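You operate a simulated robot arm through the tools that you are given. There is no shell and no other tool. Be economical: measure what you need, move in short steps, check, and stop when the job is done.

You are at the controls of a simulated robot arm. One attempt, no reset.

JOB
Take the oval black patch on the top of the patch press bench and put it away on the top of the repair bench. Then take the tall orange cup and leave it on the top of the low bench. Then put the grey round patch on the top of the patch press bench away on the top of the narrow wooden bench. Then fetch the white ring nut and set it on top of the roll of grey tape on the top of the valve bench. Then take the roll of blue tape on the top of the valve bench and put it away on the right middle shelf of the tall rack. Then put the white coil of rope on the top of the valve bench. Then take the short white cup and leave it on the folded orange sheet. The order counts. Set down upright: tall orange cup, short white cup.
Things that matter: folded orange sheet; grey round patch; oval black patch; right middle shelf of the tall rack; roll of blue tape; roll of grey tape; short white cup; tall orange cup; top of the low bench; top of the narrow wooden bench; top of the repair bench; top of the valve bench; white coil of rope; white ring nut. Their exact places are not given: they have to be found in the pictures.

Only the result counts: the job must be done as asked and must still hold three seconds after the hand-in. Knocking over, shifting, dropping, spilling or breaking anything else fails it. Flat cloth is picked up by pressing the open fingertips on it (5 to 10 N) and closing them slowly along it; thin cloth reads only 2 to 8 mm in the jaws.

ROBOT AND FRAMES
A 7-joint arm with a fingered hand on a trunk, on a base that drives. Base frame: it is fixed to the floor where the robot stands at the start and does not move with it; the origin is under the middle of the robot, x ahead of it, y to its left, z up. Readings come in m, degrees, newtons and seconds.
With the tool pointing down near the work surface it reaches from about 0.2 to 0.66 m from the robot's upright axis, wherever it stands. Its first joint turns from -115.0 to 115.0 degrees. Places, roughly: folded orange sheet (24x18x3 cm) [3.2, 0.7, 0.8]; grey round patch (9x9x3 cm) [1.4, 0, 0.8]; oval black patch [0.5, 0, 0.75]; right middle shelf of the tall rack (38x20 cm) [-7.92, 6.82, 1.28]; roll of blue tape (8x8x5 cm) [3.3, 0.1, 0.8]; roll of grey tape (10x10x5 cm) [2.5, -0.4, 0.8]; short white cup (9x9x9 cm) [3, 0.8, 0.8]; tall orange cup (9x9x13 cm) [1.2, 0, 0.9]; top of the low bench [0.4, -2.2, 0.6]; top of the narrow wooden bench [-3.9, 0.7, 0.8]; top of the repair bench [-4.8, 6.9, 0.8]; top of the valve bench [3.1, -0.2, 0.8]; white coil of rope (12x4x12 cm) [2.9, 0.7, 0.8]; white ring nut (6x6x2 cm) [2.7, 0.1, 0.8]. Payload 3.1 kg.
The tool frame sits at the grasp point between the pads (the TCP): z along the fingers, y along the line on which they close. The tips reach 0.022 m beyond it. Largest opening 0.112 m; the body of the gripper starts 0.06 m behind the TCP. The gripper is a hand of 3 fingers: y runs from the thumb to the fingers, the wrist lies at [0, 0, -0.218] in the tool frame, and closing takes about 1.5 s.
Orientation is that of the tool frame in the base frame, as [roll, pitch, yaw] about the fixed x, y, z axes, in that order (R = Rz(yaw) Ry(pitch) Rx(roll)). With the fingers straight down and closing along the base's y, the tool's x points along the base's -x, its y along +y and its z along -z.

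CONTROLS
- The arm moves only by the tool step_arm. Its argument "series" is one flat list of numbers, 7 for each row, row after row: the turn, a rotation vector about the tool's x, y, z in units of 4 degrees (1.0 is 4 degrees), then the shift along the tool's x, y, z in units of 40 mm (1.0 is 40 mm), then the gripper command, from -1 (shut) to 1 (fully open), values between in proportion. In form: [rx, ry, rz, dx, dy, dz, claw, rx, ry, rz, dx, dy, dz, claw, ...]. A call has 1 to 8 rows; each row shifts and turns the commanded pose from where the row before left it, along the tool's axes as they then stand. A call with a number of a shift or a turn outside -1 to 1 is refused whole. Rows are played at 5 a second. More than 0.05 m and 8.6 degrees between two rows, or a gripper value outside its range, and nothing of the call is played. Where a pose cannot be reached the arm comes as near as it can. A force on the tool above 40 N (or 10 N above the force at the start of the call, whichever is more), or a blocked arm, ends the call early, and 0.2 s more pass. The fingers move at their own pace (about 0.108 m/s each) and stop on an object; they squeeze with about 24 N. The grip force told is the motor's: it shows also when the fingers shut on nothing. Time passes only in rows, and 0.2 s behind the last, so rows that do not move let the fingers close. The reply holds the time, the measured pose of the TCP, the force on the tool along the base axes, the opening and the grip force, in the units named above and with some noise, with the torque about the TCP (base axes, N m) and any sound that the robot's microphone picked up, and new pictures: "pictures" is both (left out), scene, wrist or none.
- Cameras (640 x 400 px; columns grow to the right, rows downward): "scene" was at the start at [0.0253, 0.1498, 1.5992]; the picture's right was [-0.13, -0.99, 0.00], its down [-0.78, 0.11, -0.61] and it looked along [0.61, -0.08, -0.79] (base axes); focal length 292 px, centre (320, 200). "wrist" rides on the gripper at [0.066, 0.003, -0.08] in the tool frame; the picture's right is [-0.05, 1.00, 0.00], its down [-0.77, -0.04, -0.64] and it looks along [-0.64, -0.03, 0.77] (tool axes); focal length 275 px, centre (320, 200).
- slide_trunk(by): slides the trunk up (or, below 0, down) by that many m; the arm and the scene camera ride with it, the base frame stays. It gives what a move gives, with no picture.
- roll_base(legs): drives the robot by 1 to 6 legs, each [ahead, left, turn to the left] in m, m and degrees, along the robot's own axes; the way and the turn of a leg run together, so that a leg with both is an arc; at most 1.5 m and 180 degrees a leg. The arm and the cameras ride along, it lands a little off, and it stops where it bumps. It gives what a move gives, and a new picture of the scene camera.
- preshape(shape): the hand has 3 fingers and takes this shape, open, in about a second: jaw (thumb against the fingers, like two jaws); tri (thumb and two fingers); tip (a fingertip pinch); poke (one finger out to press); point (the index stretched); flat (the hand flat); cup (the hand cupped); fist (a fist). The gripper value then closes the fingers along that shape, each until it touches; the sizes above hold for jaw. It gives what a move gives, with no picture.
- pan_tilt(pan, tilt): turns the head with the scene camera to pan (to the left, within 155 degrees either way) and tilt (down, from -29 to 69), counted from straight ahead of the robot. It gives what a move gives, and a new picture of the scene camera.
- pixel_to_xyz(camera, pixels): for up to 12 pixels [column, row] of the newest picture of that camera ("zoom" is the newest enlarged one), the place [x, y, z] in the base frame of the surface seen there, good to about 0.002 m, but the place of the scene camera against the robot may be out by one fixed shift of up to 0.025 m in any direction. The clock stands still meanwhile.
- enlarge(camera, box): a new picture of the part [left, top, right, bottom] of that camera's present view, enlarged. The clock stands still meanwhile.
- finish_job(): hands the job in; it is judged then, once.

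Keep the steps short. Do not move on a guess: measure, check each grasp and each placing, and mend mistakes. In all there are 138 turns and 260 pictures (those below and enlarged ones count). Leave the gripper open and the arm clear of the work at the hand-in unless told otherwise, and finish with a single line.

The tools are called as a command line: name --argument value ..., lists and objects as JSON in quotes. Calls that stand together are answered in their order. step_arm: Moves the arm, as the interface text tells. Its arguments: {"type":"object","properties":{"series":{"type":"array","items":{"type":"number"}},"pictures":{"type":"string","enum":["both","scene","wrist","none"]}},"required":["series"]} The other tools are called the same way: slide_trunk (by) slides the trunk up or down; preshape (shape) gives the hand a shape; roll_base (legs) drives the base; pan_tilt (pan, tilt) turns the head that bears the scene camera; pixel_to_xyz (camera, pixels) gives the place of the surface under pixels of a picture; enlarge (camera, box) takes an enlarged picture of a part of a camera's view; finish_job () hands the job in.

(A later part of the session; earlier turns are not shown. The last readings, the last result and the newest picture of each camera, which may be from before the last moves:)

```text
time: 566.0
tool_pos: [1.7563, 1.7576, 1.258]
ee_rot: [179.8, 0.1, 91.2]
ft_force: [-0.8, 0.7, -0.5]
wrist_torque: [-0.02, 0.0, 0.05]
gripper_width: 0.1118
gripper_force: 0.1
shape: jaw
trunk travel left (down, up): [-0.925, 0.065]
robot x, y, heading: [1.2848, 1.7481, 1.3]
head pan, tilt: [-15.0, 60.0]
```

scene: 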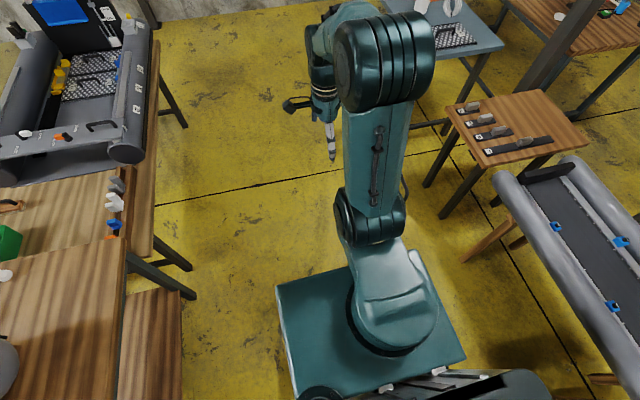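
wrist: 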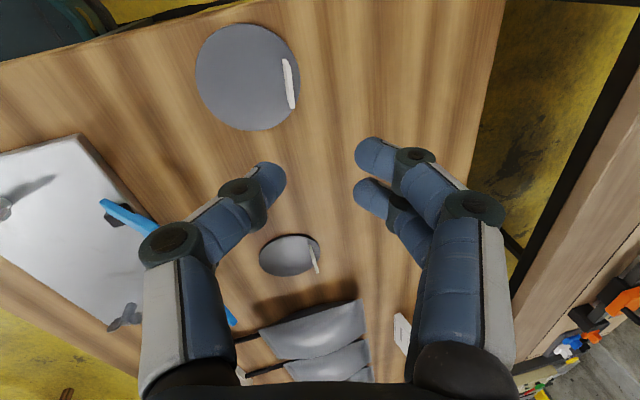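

roll_base --legs '[[1.45, 0, -1.3], [1.45, 0, 0], [0, 0, -90], [1.4, 0, 0], [1.45, 0, 0]]'

```text
time: 597.3
tool_pos: [4.0894, -1.5602, 1.2581]
ee_rot: [179.9, 0.1, -1.8]
ft_force: [0.3, 0.1, 0.6]
wrist_torque: [0.0, 0.02, 0.0]
gripper_width: 0.112
gripper_force: 0.2
shape: jaw
trunk travel left (down, up): [-0.925, 0.065]
robot x, y, heading: [4.1096, -1.0944, -91.9]
head pan, tilt: [-15.0, 60.0]
```

scene: 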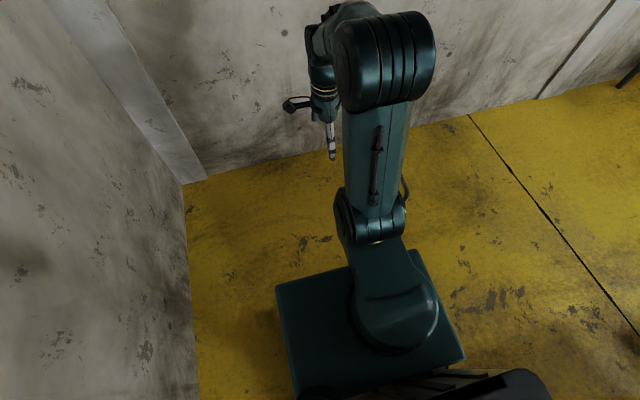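

roll_base --legs '[[0, 0, 91.9], [-1.0, 0, 0], [-0.97, 0, 0], [0, 0.98, 0]]'

pan_tilt --pan 0 --tilt 50

step_arm --series '[0, 0, 0, 0, 0, 0, 1]' --pictures "wrist"

```text
time: 615.7
tool_pos: [2.6351, -0.0681, 1.2582]
ee_rot: [179.9, 0.1, 88.7]
ft_force: [-1.0, 0.0, -0.2]
wrist_torque: [0.03, 0.01, -0.01]
gripper_width: 0.1118
gripper_force: 0.0
shape: jaw
trunk travel left (down, up): [-0.925, 0.065]
robot x, y, heading: [2.1642, -0.0599, -1.1]
head pan, tilt: [-15.0, 60.0]
```

scene: 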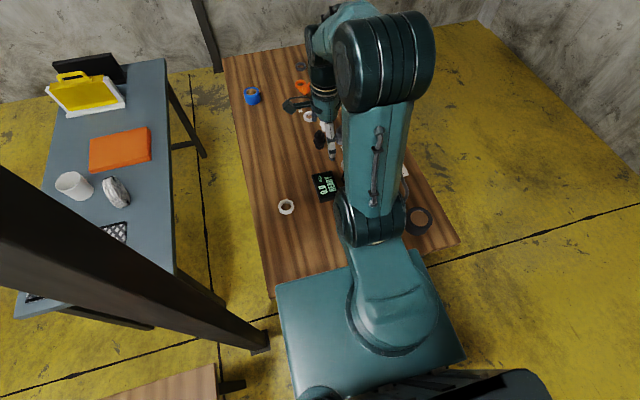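

```text
time: 616.4
tool_pos: [2.6345, -0.0689, 1.2573]
ee_rot: [179.9, 0.1, 88.8]
ft_force: [-0.1, 0.0, 0.1]
wrist_torque: [-0.02, -0.03, 0.02]
gripper_width: 0.1118
gripper_force: 0.1
shape: jaw
trunk travel left (down, up): [-0.925, 0.065]
robot x, y, heading: [2.1649, -0.0582, -1.4]
head pan, tilt: [0.0, 50.0]
```

scene: 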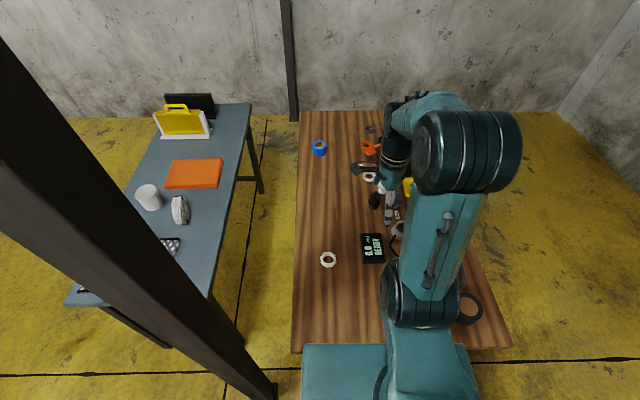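

```text
time: 616.8
tool_pos: [2.6335, -0.07, 1.2586]
ee_rot: [179.9, 0.1, 88.8]
ft_force: [0.7, 0.2, 0.1]
wrist_torque: [0.01, 0.02, 0.02]
gripper_width: 0.1119
gripper_force: 0.0
shape: jaw
trunk travel left (down, up): [-0.925, 0.065]
robot x, y, heading: [2.1665, -0.0562, -1.3]
head pan, tilt: [0.0, 50.0]
```

wrist: 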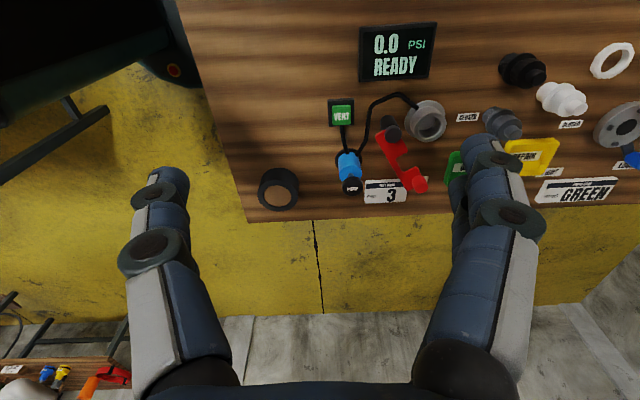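

The notched white ring nut is at scene (327,259); the dark grey tape roll at wrist (277,188). Measuring both.

enlarge --camera "scene" --box '[290, 100, 510, 350]'

pixel_to_xyz --camera "scene" --pixels '[[321, 259], [334, 259], [327, 253], [327, 266], [327, 259], [320, 148], [471, 305], [180, 208], [150, 198], [195, 172], [310, 280], [370, 177]]'

pixel_to_xyz --camera "wrist" --pixels '[[277, 188], [278, 172], [262, 188], [296, 188], [277, 205], [300, 160], [350, 180], [330, 120], [235, 150], [612, 60]]'

```text
1.60 times, centred on (400, 225) of scene
```

zoom: 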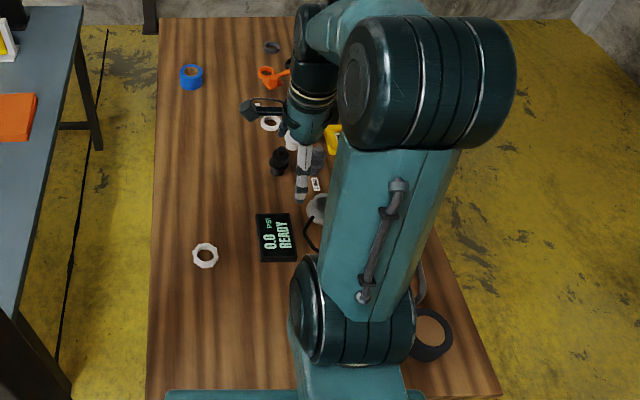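

```text
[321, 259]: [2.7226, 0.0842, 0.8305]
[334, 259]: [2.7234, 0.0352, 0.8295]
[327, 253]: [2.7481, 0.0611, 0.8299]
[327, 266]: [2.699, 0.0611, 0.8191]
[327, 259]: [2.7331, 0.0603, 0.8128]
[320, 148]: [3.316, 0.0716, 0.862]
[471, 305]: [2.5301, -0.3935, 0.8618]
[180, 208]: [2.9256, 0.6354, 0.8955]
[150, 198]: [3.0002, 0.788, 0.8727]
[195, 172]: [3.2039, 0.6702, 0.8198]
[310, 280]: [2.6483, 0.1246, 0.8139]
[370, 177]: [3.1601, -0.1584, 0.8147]
```

```text
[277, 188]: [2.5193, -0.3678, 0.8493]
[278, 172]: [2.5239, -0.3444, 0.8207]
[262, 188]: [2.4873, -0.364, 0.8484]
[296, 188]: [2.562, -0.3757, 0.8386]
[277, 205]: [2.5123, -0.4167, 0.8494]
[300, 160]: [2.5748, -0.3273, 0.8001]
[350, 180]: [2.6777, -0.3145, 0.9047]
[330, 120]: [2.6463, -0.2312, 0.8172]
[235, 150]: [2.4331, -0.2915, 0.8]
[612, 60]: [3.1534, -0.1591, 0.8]
```

Ring nut ≈(2.718, 0.06), tape roll top z≈0.849 at ≈(2.52,−0.38). Moving above the nut and viewing it with the wrist camera.

slide_trunk --by -0.2

step_arm --series '[0, 0, 0, 0.81, 0.52, 0, 1, 0, 0, 0, 0.81, 0.52, 0, 1, 0, 0, 0, 0.81, 0.52, 0, 1, 0, 0, 0, 0.81, 0.52, 0, 1, 0, 0, 0, 0, 0, 0.8, 1, 0, 0, 0, 0, 0, 0.8, 1, 0, 0, 0, 0, 0, 0, 1]' --pictures "wrist"

```text
time: 619.0
tool_pos: [2.6331, -0.0693, 1.0586]
ee_rot: [179.9, 0.2, 88.8]
ft_force: [0.1, -0.4, 0.0]
wrist_torque: [0.01, -0.06, -0.03]
gripper_width: 0.1115
gripper_force: 0.0
shape: jaw
trunk travel left (down, up): [-0.725, 0.265]
robot x, y, heading: [2.1697, -0.0588, -1.3]
head pan, tilt: [0.0, 50.0]
```

```text
time: 620.6
tool_pos: [2.72, 0.0567, 0.9938]
ee_rot: [179.8, 0.0, 88.8]
ft_force: [-0.3, 0.1, -0.9]
wrist_torque: [-0.02, 0.01, -0.05]
gripper_width: 0.112
gripper_force: 0.0
shape: jaw
trunk travel left (down, up): [-0.725, 0.265]
robot x, y, heading: [2.1628, -0.0573, -1.2]
head pan, tilt: [0.0, 50.0]
```

wrist: 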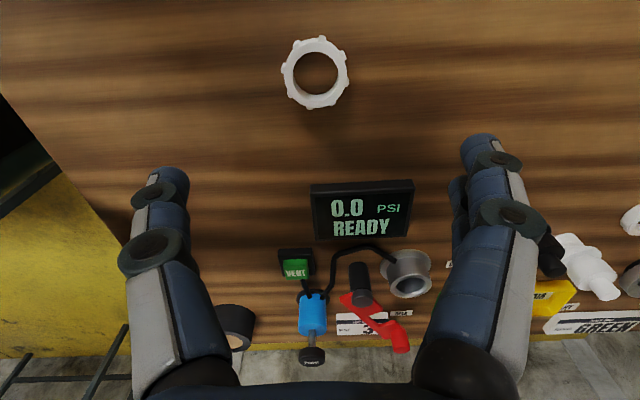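

pixel_to_xyz --camera "wrist" --pixels '[[286, 73], [343, 73], [315, 43], [315, 102], [290, 52], [338, 95], [338, 52], [292, 92], [315, 73], [250, 73]]'

```text
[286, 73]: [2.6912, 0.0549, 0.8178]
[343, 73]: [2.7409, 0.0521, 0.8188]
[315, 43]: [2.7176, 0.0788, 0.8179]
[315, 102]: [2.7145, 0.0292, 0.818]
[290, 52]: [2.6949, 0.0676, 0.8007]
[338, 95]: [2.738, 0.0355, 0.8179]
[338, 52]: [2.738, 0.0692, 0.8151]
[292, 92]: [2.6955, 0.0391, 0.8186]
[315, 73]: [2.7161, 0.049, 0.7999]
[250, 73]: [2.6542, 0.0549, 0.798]
```

Nut centre (2.716,0.054), top 0.818. Lowering 0.168 m around it and closing.

step_arm --series '[0, 0, 0, -0.07, -0.1, 0.8, 1, 0, 0, 0, 0, 0, 0.8, 1, 0, 0, 0, 0, 0, 0.8, 1, 0, 0, 0, 0, 0, 0.8, 1, 0, 0, 0, 0, 0, 0.6, 1, 0, 0, 0, 0, 0, 0.35, 1, 0, 0, 0, 0, 0, 0.05, 1, 0, 0, 0, 0, 0, 0, 1]' --pictures "wrist"

step_arm --series '[0, 0, 0, 0, 0, 0, 0.4, 0, 0, 0, 0, 0, 0, 0.2, 0, 0, 0, 0, 0, 0, 0, 0, 0, 0, 0, 0, 0, -0.4, 0, 0, 0, 0, 0, 0, -1, 0, 0, 0, 0, 0, 0, -1, 0, 0, 0, 0, 0, 0, -1]' --pictures "wrist"

```text
time: 622.4
tool_pos: [2.7168, 0.0557, 0.8252]
ee_rot: [179.8, 0.1, 88.8]
ft_force: [0.1, 0.0, 0.1]
wrist_torque: [0.01, 0.03, 0.0]
gripper_width: 0.1119
gripper_force: 0.0
shape: jaw
trunk travel left (down, up): [-0.725, 0.265]
robot x, y, heading: [2.1615, -0.0583, -1.3]
head pan, tilt: [0.0, 50.0]
```

wrist: 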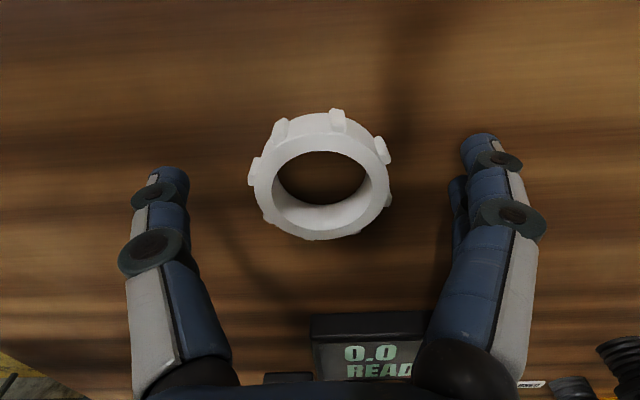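

```text
time: 624.0
tool_pos: [2.7163, 0.0551, 0.8265]
ee_rot: [179.9, 0.2, 88.8]
ft_force: [-0.7, 0.6, -0.4]
wrist_torque: [-0.01, 0.03, 0.0]
gripper_width: 0.0424
gripper_force: 24.0
shape: jaw
trunk travel left (down, up): [-0.725, 0.265]
robot x, y, heading: [2.1619, -0.0582, -1.3]
head pan, tilt: [0.0, 50.0]
```

wrist: 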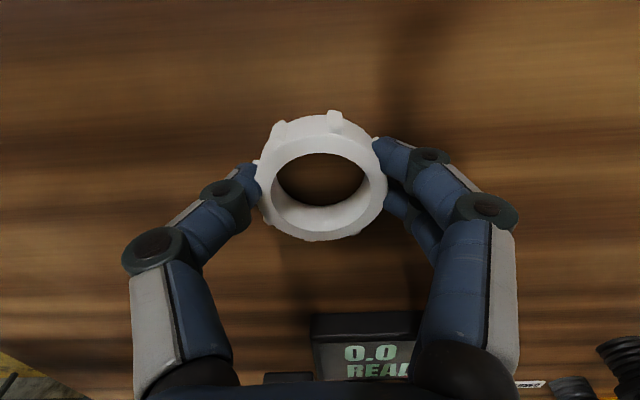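

Gripped. Lifting 0.22 m and moving toward the tape roll, stopping short to measure it.

step_arm --series '[0, 0, 0, 0, 0, -0.2, -1, 0, 0, 0, 0, 0, -0.6, -1, 0, 0, 0, 0, 0, -0.9, -1, 0, 0, 0, 0, 0, -0.95, -1, 0, 0, 0, 0, 0, -0.95, -1, 0, 0, 0, 0, 0, -0.95, -1, 0, 0, 0, 0, 0, -0.95, -1]' --pictures "wrist"

step_arm --series '[0, 0, 0, -0.8, -0.61, 0, -1, 0, 0, 0, -0.8, -0.61, 0, -1, 0, 0, 0, -0.8, -0.61, 0, -1, 0, 0, 0, -0.8, -0.61, 0, -1, 0, 0, 0, -0.8, -0.61, 0, -1, 0, 0, 0, -0.8, -0.61, 0, -1, 0, 0, 0, -0.8, -0.61, 0, -1, 0, 0, 0, -0.8, -0.61, 0, -1]' --pictures "wrist"

```text
time: 625.6
tool_pos: [2.7157, 0.0562, 1.0449]
ee_rot: [179.8, 0.1, 88.8]
ft_force: [1.3, 0.5, 0.4]
wrist_torque: [0.0, 0.02, 0.0]
gripper_width: 0.0426
gripper_force: 23.8
shape: jaw
trunk travel left (down, up): [-0.725, 0.265]
robot x, y, heading: [2.1682, -0.059, -1.5]
head pan, tilt: [0.0, 50.0]
```

wrist: 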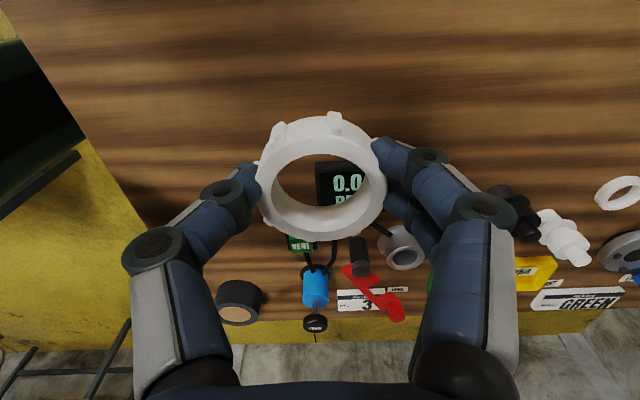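

```text
time: 627.4
tool_pos: [2.5178, -0.1973, 1.0447]
ee_rot: [179.8, 0.0, 88.8]
ft_force: [-0.6, -0.2, -0.4]
wrist_torque: [0.03, -0.05, 0.01]
gripper_width: 0.0421
gripper_force: 24.0
shape: jaw
trunk travel left (down, up): [-0.725, 0.265]
robot x, y, heading: [2.1659, -0.0567, -1.3]
head pan, tilt: [0.0, 50.0]
```

wrist: 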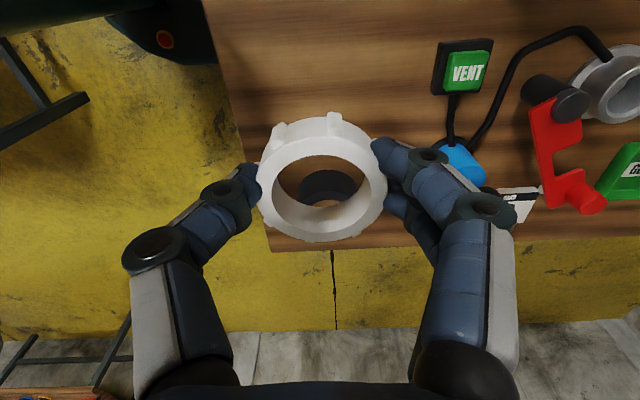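

Tape visible only through the nut. Backing off 0.13 m in y to see it unobstructed.

step_arm --series '[0, 0, 0, 0.8, 0, 0, -1, 0, 0, 0, 0.8, 0, 0, -1, 0, 0, 0, 0.8, 0, 0, -1, 0, 0, 0, 0.8, 0, 0, -1]' --pictures "wrist"

enlarge --camera "wrist" --box '[260, 230, 400, 320]'

```text
time: 628.4
tool_pos: [2.5186, -0.0669, 1.0452]
ee_rot: [179.8, 0.1, 88.8]
ft_force: [-0.8, 0.9, -0.3]
wrist_torque: [0.0, 0.03, 0.03]
gripper_width: 0.042
gripper_force: 24.1
shape: jaw
trunk travel left (down, up): [-0.725, 0.265]
robot x, y, heading: [2.1685, -0.0566, -1.4]
head pan, tilt: [0.0, 50.0]
```

wrist: 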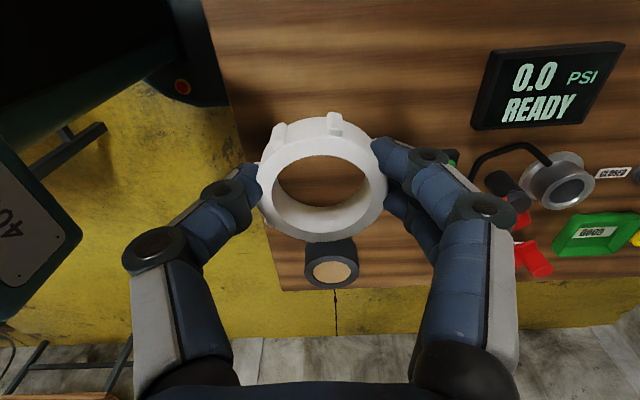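

```text
4.44 times, centred on (330, 275) of wrist
```

zoom: 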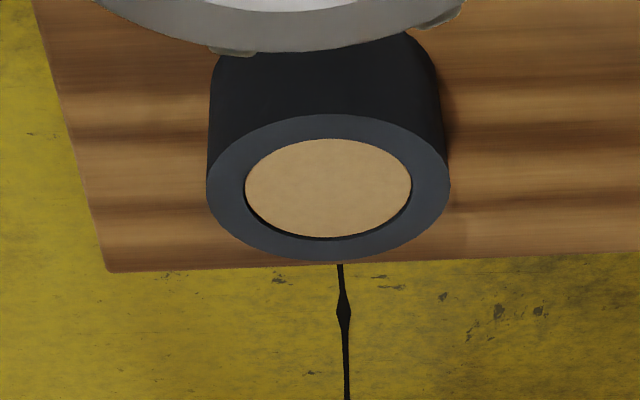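

Solid top with a tan core disc – good. Measuring the top's edges.

pixel_to_xyz --camera "zoom" --pixels '[[212, 188], [445, 188], [328, 118], [328, 255], [328, 188], [248, 188], [408, 185], [328, 142], [328, 232]]'

```text
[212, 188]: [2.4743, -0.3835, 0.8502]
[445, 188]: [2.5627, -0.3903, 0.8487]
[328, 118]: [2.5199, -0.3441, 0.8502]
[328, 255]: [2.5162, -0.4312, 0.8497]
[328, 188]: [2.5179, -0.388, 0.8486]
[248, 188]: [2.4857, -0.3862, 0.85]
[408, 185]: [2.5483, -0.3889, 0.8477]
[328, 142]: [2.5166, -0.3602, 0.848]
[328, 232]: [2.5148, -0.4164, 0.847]
```

Roll top: centre (2.5185, −0.388), z 0.850, radius 45 mm. Moving over it at height.

step_arm --series '[0, 0, 0, -1, 0.02, 0, -1, 0, 0, 0, -1, 0.02, 0, -1, 0, 0, 0, -1, 0.02, 0, -1, 0, 0, 0, -1, 0.02, 0, -1, 0, 0, 0, -1, 0.02, 0, -1, 0, 0, 0, -1, 0.02, 0, -1, 0, 0, 0, -1, 0.02, 0, -1, 0, 0, 0, -1, 0.02, 0, -1]' --pictures "none"

step_arm --series '[0, 0, 0, -0.03, 0, 0.9, -1, 0, 0, 0, 0, 0, 0.9, -1, 0, 0, 0, 0, 0, 0.9, -1, 0, 0, 0, 0, 0, 0.9, -1, 0, 0, 0, 0, 0, 0.3, -1, 0, 0, 0, 0, 0, 0, -1]' --pictures "both"

```text
time: 630.2
tool_pos: [2.5204, -0.3893, 1.0458]
ee_rot: [179.8, 0.0, 88.7]
ft_force: [0.0, -0.6, -0.3]
wrist_torque: [0.02, -0.03, -0.01]
gripper_width: 0.0419
gripper_force: 24.0
shape: jaw
trunk travel left (down, up): [-0.725, 0.265]
robot x, y, heading: [2.1644, -0.0583, -1.4]
head pan, tilt: [0.0, 50.0]
```

```text
time: 631.6
tool_pos: [2.5184, -0.3872, 0.889]
ee_rot: [179.9, 0.0, 88.8]
ft_force: [0.3, 0.1, -0.5]
wrist_torque: [-0.01, 0.01, 0.02]
gripper_width: 0.0419
gripper_force: 24.2
shape: jaw
trunk travel left (down, up): [-0.725, 0.265]
robot x, y, heading: [2.1648, -0.0565, -1.5]
head pan, tilt: [0.0, 50.0]
```

scene: 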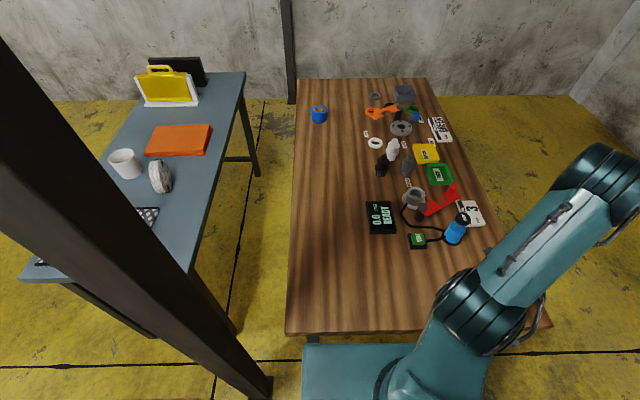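
wrist: 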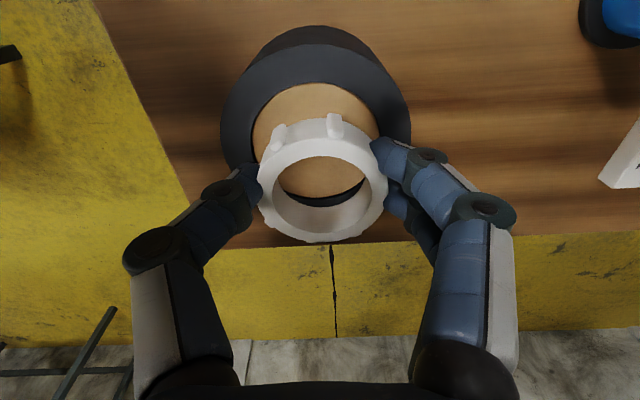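

Aligned over the roll; 12 mm to go. Lowering gently.

step_arm --series '[0, 0, 0, 0, 0, 0.15, -1, 0, 0, 0, 0, 0, 0.08, -1, 0, 0, 0, 0, 0, 0.05, -1, 0, 0, 0, 0, 0, 0.03, -1, 0, 0, 0, 0, 0, 0, -1]' --pictures "wrist"

```text
time: 632.8
tool_pos: [2.5182, -0.3888, 0.8776]
ee_rot: [179.8, 0.0, 88.7]
ft_force: [-0.3, 0.3, 0.4]
wrist_torque: [0.01, -0.04, 0.02]
gripper_width: 0.042
gripper_force: 24.2
shape: jaw
trunk travel left (down, up): [-0.725, 0.265]
robot x, y, heading: [2.1651, -0.0611, -1.0]
head pan, tilt: [0.0, 50.0]
```

wrist: 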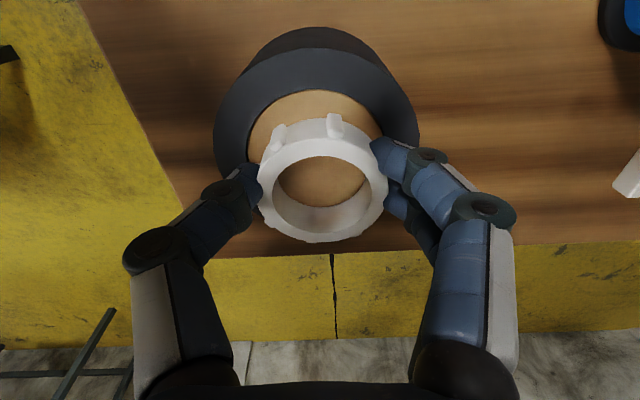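

Checking centring of nut versus roll by measurement.

pixel_to_xyz --camera "wrist" --pixels '[[320, 60], [230, 150], [405, 130], [320, 100], [320, 220], [320, 238], [262, 185], [380, 180], [335, 122], [300, 190], [225, 120], [410, 110]]'

```text
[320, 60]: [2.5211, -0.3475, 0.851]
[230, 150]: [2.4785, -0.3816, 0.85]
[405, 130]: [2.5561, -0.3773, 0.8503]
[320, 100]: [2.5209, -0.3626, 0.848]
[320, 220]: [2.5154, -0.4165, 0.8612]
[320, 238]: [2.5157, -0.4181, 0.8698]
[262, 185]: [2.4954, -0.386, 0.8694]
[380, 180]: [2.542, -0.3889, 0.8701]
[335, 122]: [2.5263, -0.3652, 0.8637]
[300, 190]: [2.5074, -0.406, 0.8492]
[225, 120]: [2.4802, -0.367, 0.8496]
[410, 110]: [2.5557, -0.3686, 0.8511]
```

Nut centred within 2 mm. Opening and rising.

step_arm --series '[0, 0, 0, 0, 0, 0.02, -1, 0, 0, 0, 0, 0, 0, -0.1, 0, 0, 0, 0, 0, 0, 0.3, 0, 0, 0, 0, 0, 0, 0.7, 0, 0, 0, 0, 0, 0, 1, 0, 0, 0, 0, 0, -0.5, 1, 0, 0, 0, 0, 0, -0.9, 1, 0, 0, 0, 0, 0, -0.9, 1]' --pictures "wrist"

```text
time: 634.6
tool_pos: [2.5192, -0.3898, 0.9695]
ee_rot: [179.8, 0.2, 88.8]
ft_force: [0.6, -0.1, 0.4]
wrist_torque: [0.01, 0.0, 0.03]
gripper_width: 0.1118
gripper_force: 0.0
shape: jaw
trunk travel left (down, up): [-0.725, 0.265]
robot x, y, heading: [2.165, -0.0585, -1.3]
head pan, tilt: [0.0, 50.0]
```

wrist: 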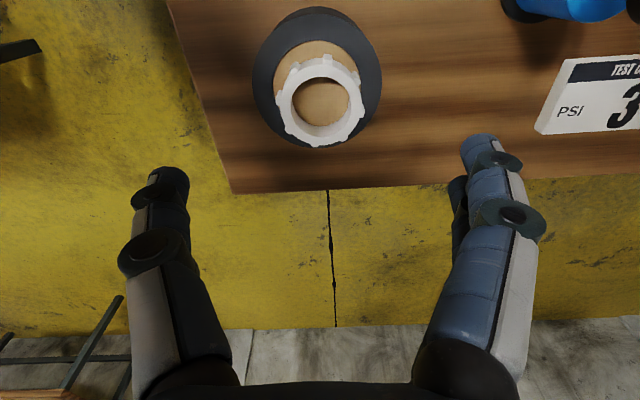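

The nut rests on the tape roll. Next: blue tape, from the bench's east end. Lifting, recentring the arm, and driving round.

slide_trunk --by 0.2

step_arm --series '[0, 0, 0, 1, 0.25, 0, 1, 0, 0, 0, 1, 0.25, 0, 1, 0, 0, 0, 1, 0.25, 0, 1, 0, 0, 0, 1, 0.25, 0, 1, 0, 0, 0, 1, 0.25, 0, 1, 0, 0, 0, 1, 0.25, 0, 1, 0, 0, 0, 1, 0.25, 0, 1, 0, 0, 0, 1, 0.25, 0, 1]' --pictures "none"

roll_base --legs '[[-0.03, -1.04, 1.3], [1.0, 0, 0], [1.05, 0, 0], [0, 0, 180]]'

```text
time: 636.8
tool_pos: [2.5195, -0.3904, 1.1692]
ee_rot: [179.9, 0.1, 88.9]
ft_force: [-0.2, -0.1, 0.4]
wrist_torque: [-0.01, 0.01, -0.04]
gripper_width: 0.112
gripper_force: 0.1
shape: jaw
trunk travel left (down, up): [-0.925, 0.065]
robot x, y, heading: [2.1705, -0.0584, -1.5]
head pan, tilt: [0.0, 50.0]
```

```text
time: 638.6
tool_pos: [2.6068, -0.0697, 1.1702]
ee_rot: [179.9, 0.2, 88.9]
ft_force: [1.0, -0.1, 0.9]
wrist_torque: [0.01, -0.05, 0.02]
gripper_width: 0.1119
gripper_force: 0.0
shape: jaw
trunk travel left (down, up): [-0.925, 0.065]
robot x, y, heading: [2.1683, -0.0586, -1.7]
head pan, tilt: [0.0, 50.0]
```

```text
time: 661.2
tool_pos: [3.7505, -1.0894, 1.1702]
ee_rot: [179.9, 0.1, -86.7]
ft_force: [0.3, 0.0, 0.6]
wrist_torque: [0.02, 0.01, 0.02]
gripper_width: 0.1119
gripper_force: 0.1
shape: jaw
trunk travel left (down, up): [-0.925, 0.065]
robot x, y, heading: [4.1896, -1.0699, -176.9]
head pan, tilt: [0.0, 50.0]
```

scene: 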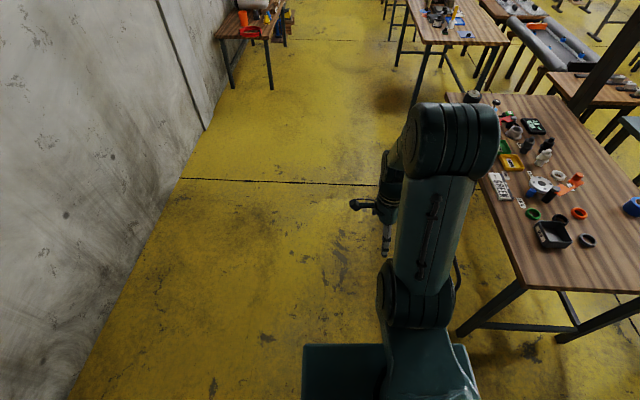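

roll_base --legs '[[0, 0, -3.0], [0, -1.12, 0]]'

pixel_to_xyz --camera "scene" --pixels '[[300, 300], [300, 250], [300, 200], [350, 200], [350, 150], [250, 250], [380, 300], [200, 200], [450, 150], [500, 200]]'

step_arm --series '[0, 0, 0, 0, 0, 0, 1]' --pictures "wrist"

```text
time: 667.4
tool_pos: [3.7451, 0.0565, 1.1705]
ee_rot: [179.9, 0.1, -89.5]
ft_force: [-0.7, -0.3, 0.7]
wrist_torque: [-0.01, 0.02, -0.02]
gripper_width: 0.1117
gripper_force: 0.1
shape: jaw
trunk travel left (down, up): [-0.925, 0.065]
robot x, y, heading: [4.1861, 0.0558, -179.7]
head pan, tilt: [0.0, 50.0]
```

scene: 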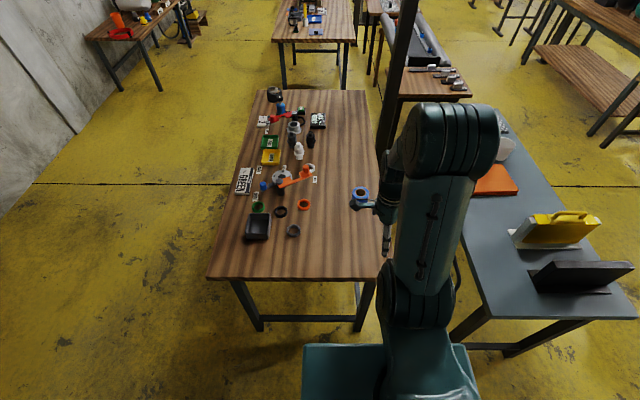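

```text
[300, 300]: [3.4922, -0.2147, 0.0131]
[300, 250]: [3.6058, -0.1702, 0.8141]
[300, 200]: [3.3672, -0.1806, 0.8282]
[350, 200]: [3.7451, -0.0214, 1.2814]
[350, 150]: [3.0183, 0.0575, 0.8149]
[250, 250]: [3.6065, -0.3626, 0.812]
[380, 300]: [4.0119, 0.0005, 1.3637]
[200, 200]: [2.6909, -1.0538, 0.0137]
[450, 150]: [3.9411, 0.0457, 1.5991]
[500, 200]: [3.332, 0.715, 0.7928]
```

```text
time: 667.8
tool_pos: [3.7454, 0.0566, 1.171]
ee_rot: [179.8, 0.1, -89.5]
ft_force: [0.1, 0.6, 0.3]
wrist_torque: [0.03, 0.0, -0.02]
gripper_width: 0.1117
gripper_force: 0.0
shape: jaw
trunk travel left (down, up): [-0.925, 0.065]
robot x, y, heading: [4.1873, 0.0554, -179.7]
head pan, tilt: [0.0, 50.0]
```

wrist: 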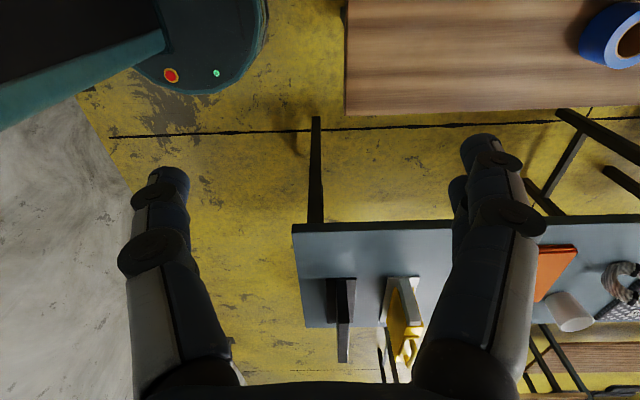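

Driving 0.24 m in, then extending to look at the blue tape.

roll_base --legs '[[0.24, 0, -0.3]]'

step_arm --series '[0, 0, 0, 0, 0.8, 0, 1, 0, 0, 0, 0, 0.8, 0, 1, 0, 0, 0, 0, 0.8, 0, 1, 0, 0, 0, 0, 0.8, 0, 1, 0, 0, 0, 0, 0, 0.5, 1, 0, 0, 0, 0, 0, 0.5, 1, 0, 0, 0, 0, 0, 0, 1]' --pictures "wrist"

```text
time: 669.5
tool_pos: [3.507, 0.0589, 1.1713]
ee_rot: [179.8, 0.2, -89.7]
ft_force: [0.0, 0.0, -0.6]
wrist_torque: [0.0, 0.0, 0.02]
gripper_width: 0.1119
gripper_force: 0.0
shape: jaw
trunk travel left (down, up): [-0.925, 0.065]
robot x, y, heading: [3.9459, 0.0542, -180.0]
head pan, tilt: [0.0, 50.0]
```

scene: 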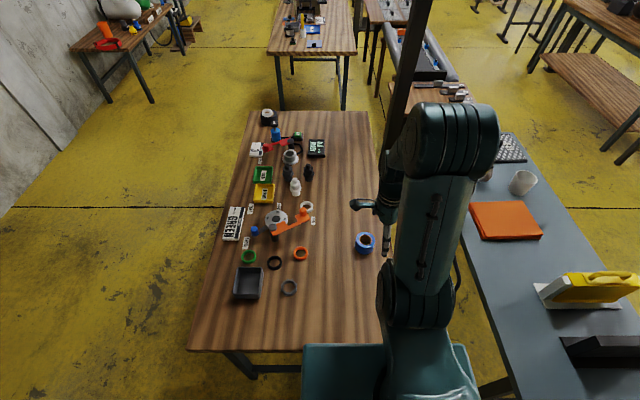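

```text
time: 671.1
tool_pos: [3.3786, 0.0573, 1.1298]
ee_rot: [180.0, 0.2, -89.8]
ft_force: [0.3, -0.7, 0.1]
wrist_torque: [-0.01, 0.01, 0.0]
gripper_width: 0.1118
gripper_force: 0.1
shape: jaw
trunk travel left (down, up): [-0.925, 0.065]
robot x, y, heading: [3.9476, 0.0513, -179.8]
head pan, tilt: [0.0, 50.0]
```

wrist: 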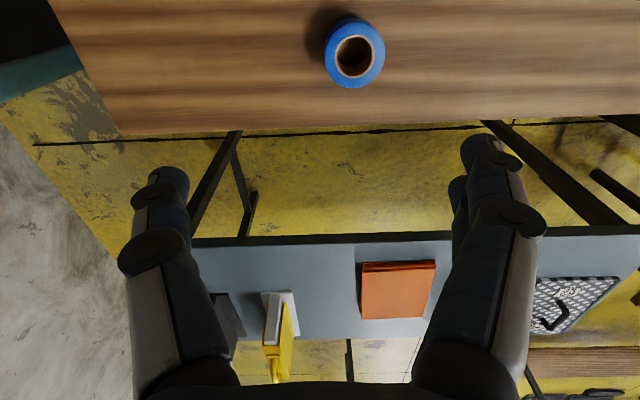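

pixel_to_xyz --camera "wrist" --pixels '[[328, 52], [383, 52], [356, 24], [356, 85], [337, 32], [374, 76], [356, 55], [290, 60]]'

```text
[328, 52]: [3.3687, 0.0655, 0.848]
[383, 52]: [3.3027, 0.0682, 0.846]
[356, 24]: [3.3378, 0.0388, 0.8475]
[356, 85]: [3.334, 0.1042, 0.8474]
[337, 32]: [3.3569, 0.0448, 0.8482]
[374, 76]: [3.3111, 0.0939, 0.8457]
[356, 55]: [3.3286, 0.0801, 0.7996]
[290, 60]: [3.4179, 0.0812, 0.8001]
```

Blue tape: centre (3.3355, 0.0715), ⌀≈70 mm, top 0.8475. Positioning over it and lowering.

step_arm --series '[0, 0, 0, -0.18, 0.54, 0, 1, 0, 0, 0, -0.18, 0.54, 0, 1, 0, 0, 0, 0, 0, 0, 1]' --pictures "none"

slide_trunk --by -0.2

step_arm --series '[0, 0, 0, 0, 0, 0, 1]' --pictures "wrist"

```text
time: 671.9
tool_pos: [3.3362, 0.0714, 1.1295]
ee_rot: [179.8, 0.1, -89.7]
ft_force: [-0.1, 0.4, -0.7]
wrist_torque: [0.0, 0.0, 0.02]
gripper_width: 0.1121
gripper_force: 0.1
shape: jaw
trunk travel left (down, up): [-0.925, 0.065]
robot x, y, heading: [3.9469, 0.0527, -180.0]
head pan, tilt: [0.0, 50.0]
```

```text
time: 674.1
tool_pos: [3.335, 0.0698, 0.9282]
ee_rot: [179.9, 0.1, -89.8]
ft_force: [0.3, 0.4, -0.2]
wrist_torque: [-0.01, 0.0, -0.01]
gripper_width: 0.112
gripper_force: 0.0
shape: jaw
trunk travel left (down, up): [-0.725, 0.265]
robot x, y, heading: [3.943, 0.0534, -179.9]
head pan, tilt: [0.0, 50.0]
```

```text
time: 674.5
tool_pos: [3.3355, 0.0715, 0.928]
ee_rot: [179.9, 0.1, -89.7]
ft_force: [-0.1, -0.6, 0.4]
wrist_torque: [0.01, -0.02, 0.01]
gripper_width: 0.1119
gripper_force: 0.1
shape: jaw
trunk travel left (down, up): [-0.725, 0.265]
robot x, y, heading: [3.9481, 0.0588, -179.8]
head pan, tilt: [0.0, 50.0]
```

wrist: 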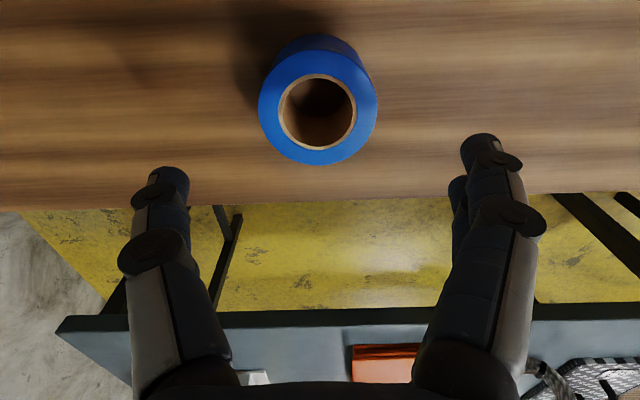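

For the shelf (a cabinet hangs above it) a forward-tilted grasp is better. I'll lift, turn the hand −90° so the jaws close sideways, and tilt it 56° forward.

step_arm --series '[0, 0, -0.9375, 0, 0, -0.6, 1, 0, 0, -0.9375, 0, 0, -0.6, 1, 0, 0, -0.9375, 0, 0, -0.6, 1, 0, 0, -0.9375, 0, 0, -0.6, 1, 0, 0, -0.9375, 0, 0, 0, 1, 0, 0, -0.9375, 0, 0, 0, 1, 0, 0, -0.9375, 0, 0, 0, 1, 0, 0, -0.9375, 0, 0, 0, 1]' --pictures "none"

step_arm --series '[0, 0, -0.9375, 0, 0, 0, 1, 0, 0, -0.9375, 0, 0, 0, 1, 0, 0, -0.9375, 0, 0, 0, 1, 0, 0, -0.9375, 0, 0, 0, 1, 0, 0, -0.9375, 0, 0, 0, 1, 0, 0, -0.9375, 0, 0, 0, 1, 0, 0, -0.9375, 0, 0, 0, 1, 0, 0, -0.9375, 0, 0, 0, 1]' --pictures "none"

step_arm --series '[0, 0, -0.9375, 0.4, 0, 0, 1, 0, 0, -0.9375, 0.4, 0, 0, 1, 0, 0, -0.9375, 0.4, 0, 0, 1, 0, 0, -0.9375, 0.4, 0, 0, 1, 0, 0, -0.9375, 0.4, 0, 0, 1, 0, 0, -0.9375, 0.4, 0, 0, 1, 0, 0, -0.9375, 0.4, 0, 0, 1, 0, 0, -0.9375, 0.4, 0, 0, 1]' --pictures "none"

step_arm --series '[0, -1, 0, 0, 0, 0, 1, 0, -1, 0, 0, 0, 0, 1, 0, -1, 0, 0, 0, 0, 1, 0, -1, 0, 0, 0, 0, 1, 0, -1, 0, 0, 0, 0, 1, 0, -1, 0, 0, 0, 0, 1, 0, -1, 0, 0, 0, 0, 1]' --pictures "none"

step_arm --series '[0, -1, 0, 0, 0, 0, 1, 0, -1, 0, 0, 0, 0, 1, 0, -1, 0, 0, 0, 0, 1, 0, -1, 0, 0, 0, 0, 1, 0, -1, 0, 0, 0, 0, 1, 0, -1, 0, 0, 0, 0, 1, 0, -1, 0, 0, 0, 0, 1]' --pictures "both"

```text
time: 676.3
tool_pos: [3.3349, 0.0707, 1.0234]
ee_rot: [179.8, 0.2, -59.7]
ft_force: [-0.2, -0.5, 0.1]
wrist_torque: [0.02, 0.0, 0.0]
gripper_width: 0.112
gripper_force: 0.1
shape: jaw
trunk travel left (down, up): [-0.725, 0.265]
robot x, y, heading: [3.9508, 0.0546, -179.7]
head pan, tilt: [0.0, 50.0]
```

```text
time: 678.1
tool_pos: [3.3361, 0.0713, 1.0238]
ee_rot: [180.0, 0.2, -29.7]
ft_force: [0.8, -0.6, 0.3]
wrist_torque: [0.0, -0.01, 0.06]
gripper_width: 0.1119
gripper_force: 0.1
shape: jaw
trunk travel left (down, up): [-0.725, 0.265]
robot x, y, heading: [3.9464, 0.055, -180.0]
head pan, tilt: [0.0, 50.0]
```

```text
time: 679.9
tool_pos: [3.4566, 0.0358, 1.0249]
ee_rot: [-179.9, 0.3, 0.3]
ft_force: [0.6, -0.2, 0.5]
wrist_torque: [0.01, 0.01, 0.01]
gripper_width: 0.112
gripper_force: 0.1
shape: jaw
trunk travel left (down, up): [-0.725, 0.265]
robot x, y, heading: [3.9474, 0.0565, -179.6]
head pan, tilt: [0.0, 50.0]
```

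```text
time: 681.5
tool_pos: [3.4572, 0.0343, 1.0241]
ee_rot: [-179.9, 28.2, 0.3]
ft_force: [0.0, -0.4, -0.5]
wrist_torque: [0.0, 0.0, 0.0]
gripper_width: 0.1117
gripper_force: 0.1
shape: jaw
trunk travel left (down, up): [-0.725, 0.265]
robot x, y, heading: [3.9456, 0.0555, -179.9]
head pan, tilt: [0.0, 50.0]
```

```text
time: 683.1
tool_pos: [3.4611, 0.0451, 1.0191]
ee_rot: [-176.5, 41.2, 1.4]
ft_force: [0.2, 0.9, 0.1]
wrist_torque: [-0.02, 0.01, -0.02]
gripper_width: 0.1119
gripper_force: 0.2
shape: jaw
out of reach, approached as far as the arm can: row 1, 2, 3, 4, 5
trunk travel left (down, up): [-0.725, 0.265]
robot x, y, heading: [3.9461, 0.0529, -180.1]
head pan, tilt: [0.0, 50.0]
```

scene: 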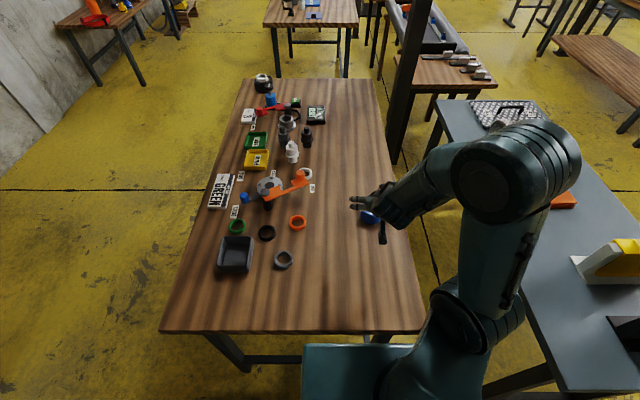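
wrist: 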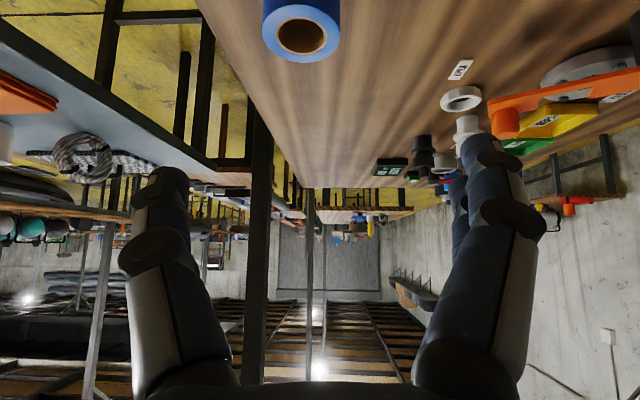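

The arm hit a joint limit close in; extending forward ~0.1 m to give room, then seeing the orientation.

step_arm --series '[0, 0, 0, -0.447, 0, 0.663, 1, 0, 0, 0, -0.447, 0, 0.663, 1, 0, 0, 0, -0.447, 0, 0.663, 1, 0, 0, 0, 0, 0, 0, 1]' --pictures "none"

```text
time: 684.1
tool_pos: [3.3676, 0.0481, 0.9965]
ee_rot: [-176.5, 41.3, 1.3]
ft_force: [0.0, 0.4, 0.0]
wrist_torque: [-0.01, 0.03, -0.02]
gripper_width: 0.1117
gripper_force: 0.1
shape: jaw
trunk travel left (down, up): [-0.725, 0.265]
robot x, y, heading: [3.9504, 0.0581, -179.9]
head pan, tilt: [0.0, 50.0]
```

Tilt is 41°, which is adequate. Trimming the 3.5° roll, centring over the tape, then checking before descending.

step_arm --series '[-0.875, 0, 0, 0, 0, 0, 1, 0, 0, 0, -0.3, -0.3, 0.26, 1, 0, 0, 0, -0.3, -0.285, 0.26, 1, 0, 0, 0, 0.5, 0, 0.575, 1, 0, 0, 0, 0.5, 0, 0.575, 1, 0, 0, 0, 0, 0, 0, 1]' --pictures "wrist"

```text
time: 685.5
tool_pos: [3.3361, 0.0676, 0.9329]
ee_rot: [-180.0, 41.3, 1.3]
ft_force: [0.1, -0.9, -0.1]
wrist_torque: [-0.01, -0.04, 0.04]
gripper_width: 0.1118
gripper_force: 0.1
shape: jaw
trunk travel left (down, up): [-0.725, 0.265]
robot x, y, heading: [3.9475, 0.0562, -180.0]
head pan, tilt: [0.0, 50.0]
```

wrist: 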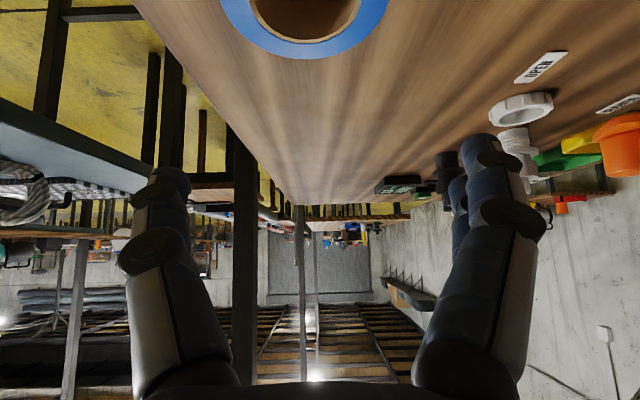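

Tape centred. Descending 88 mm.

step_arm --series '[0, 0, 0, 0.48, -0.1, 0.555, 1, 0, 0, 0, 0.48, 0, 0.555, 1, 0, 0, 0, 0.48, 0, 0.555, 1, 0, 0, 0, 0, 0, 0, 1]' --pictures "wrist"

step_arm --series '[0, 0, 0, 0, 0, 0, 0.5, 0, 0, 0, 0, 0, 0, 0.2, 0, 0, 0, 0, 0, 0, 0, 0, 0, 0, 0, 0, 0, -0.5, 0, 0, 0, 0, 0, 0, -1, 0, 0, 0, 0, 0, 0, -1, 0, 0, 0, 0, 0, 0, -1]' --pictures "both"

```text
time: 686.5
tool_pos: [3.3343, 0.0728, 0.8455]
ee_rot: [179.8, 41.3, 1.2]
ft_force: [-0.2, -0.7, 0.3]
wrist_torque: [-0.01, -0.02, 0.02]
gripper_width: 0.1116
gripper_force: 0.0
shape: jaw
trunk travel left (down, up): [-0.725, 0.265]
robot x, y, heading: [3.9475, 0.0558, -179.8]
head pan, tilt: [0.0, 50.0]
```

wrist: 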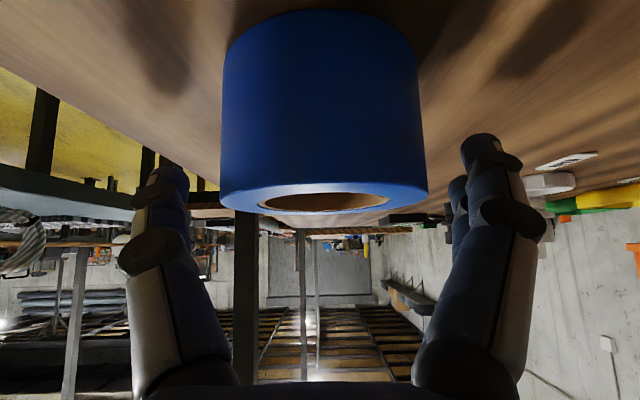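

```text
time: 688.1
tool_pos: [3.3339, 0.0726, 0.8454]
ee_rot: [-180.0, 41.3, 1.3]
ft_force: [0.4, 1.0, 1.2]
wrist_torque: [-0.02, 0.01, -0.03]
gripper_width: 0.056
gripper_force: 23.9
shape: jaw
trunk travel left (down, up): [-0.725, 0.265]
robot x, y, heading: [3.945, 0.0589, -180.0]
head pan, tilt: [0.0, 50.0]
```

scene: 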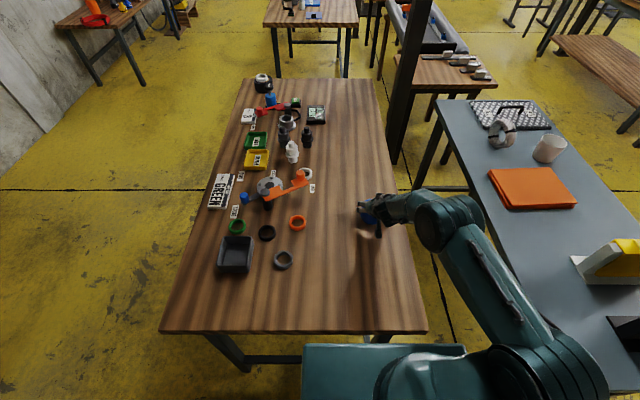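
wrist: 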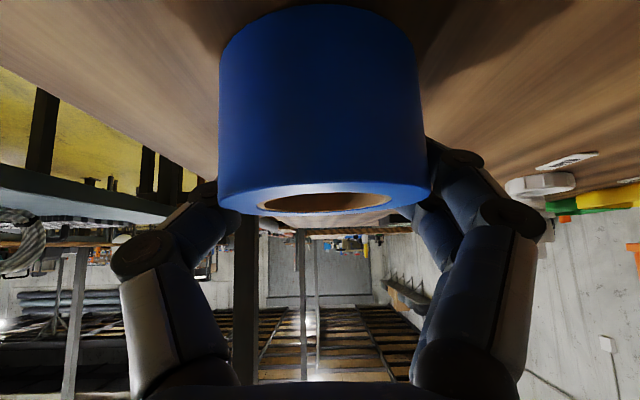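

Gripped (56 mm at the pads). Lifting straight up ~0.15 m and checking.

step_arm --series '[0, 0, 0, -0.13, 0, -0.15, -1, 0, 0, 0, -0.33, 0, -0.38, -1, 0, 0, 0, -0.656, 0, -0.755, -1, 0, 0, 0, -0.656, 0, -0.755, -1, 0, 0, 0, -0.656, 0, -0.755, -1, 0, 0, 0, 0, 0, 0, -1]' --pictures "both"

```text
time: 689.5
tool_pos: [3.3327, 0.0767, 0.9945]
ee_rot: [-179.9, 41.3, 1.3]
ft_force: [0.0, 0.1, -0.5]
wrist_torque: [0.02, 0.02, -0.03]
gripper_width: 0.0558
gripper_force: 24.0
shape: jaw
trunk travel left (down, up): [-0.725, 0.265]
robot x, y, heading: [3.9427, 0.0553, -179.7]
head pan, tilt: [0.0, 50.0]
```

scene: 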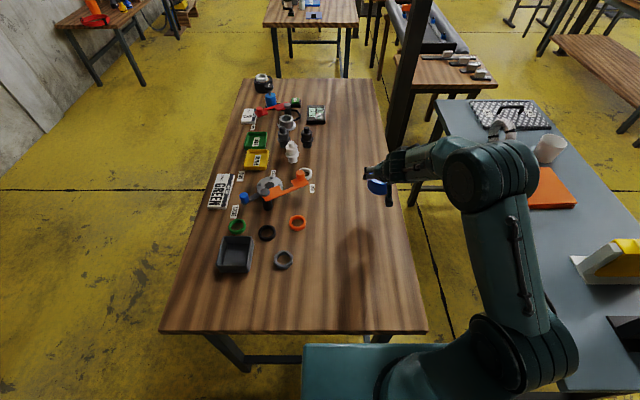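
wrist: 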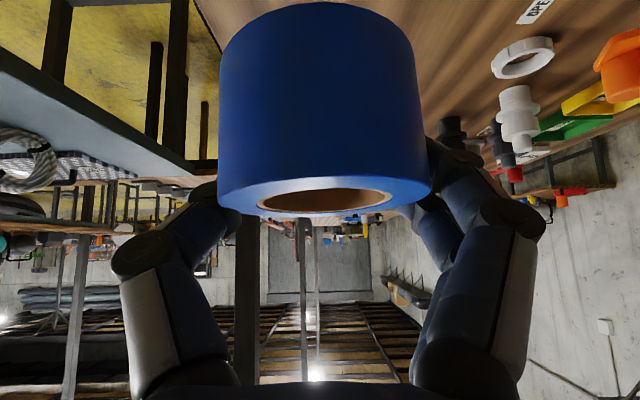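

Tape secure. Raising the trunk and driving: back, north, then west along the aisle.

slide_trunk --by 0.2

roll_base --legs '[[-0.25, 0, 0], [0, -0.9, 0], [0, -0.8, 0], [1.5, 0, 0], [1.5, 0, 0]]'

```text
time: 691.7
tool_pos: [3.3335, 0.0764, 1.1951]
ee_rot: [-180.0, 41.2, 1.2]
ft_force: [0.9, -0.2, -0.7]
wrist_torque: [0.01, 0.0, 0.0]
gripper_width: 0.0558
gripper_force: 23.6
shape: jaw
trunk travel left (down, up): [-0.925, 0.065]
robot x, y, heading: [3.9493, 0.0566, -180.2]
head pan, tilt: [0.0, 50.0]
```

```text
time: 715.6
tool_pos: [0.566, 1.7243, 1.1946]
ee_rot: [-179.9, 41.3, 1.0]
ft_force: [1.0, -0.4, -0.3]
wrist_torque: [0.0, 0.03, -0.02]
gripper_width: 0.0556
gripper_force: 23.7
shape: jaw
trunk travel left (down, up): [-0.925, 0.065]
robot x, y, heading: [1.1798, 1.6985, 180.3]
head pan, tilt: [0.0, 50.0]
```

scene: 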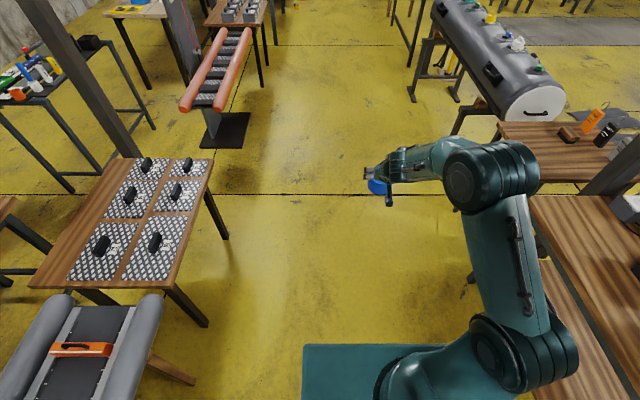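

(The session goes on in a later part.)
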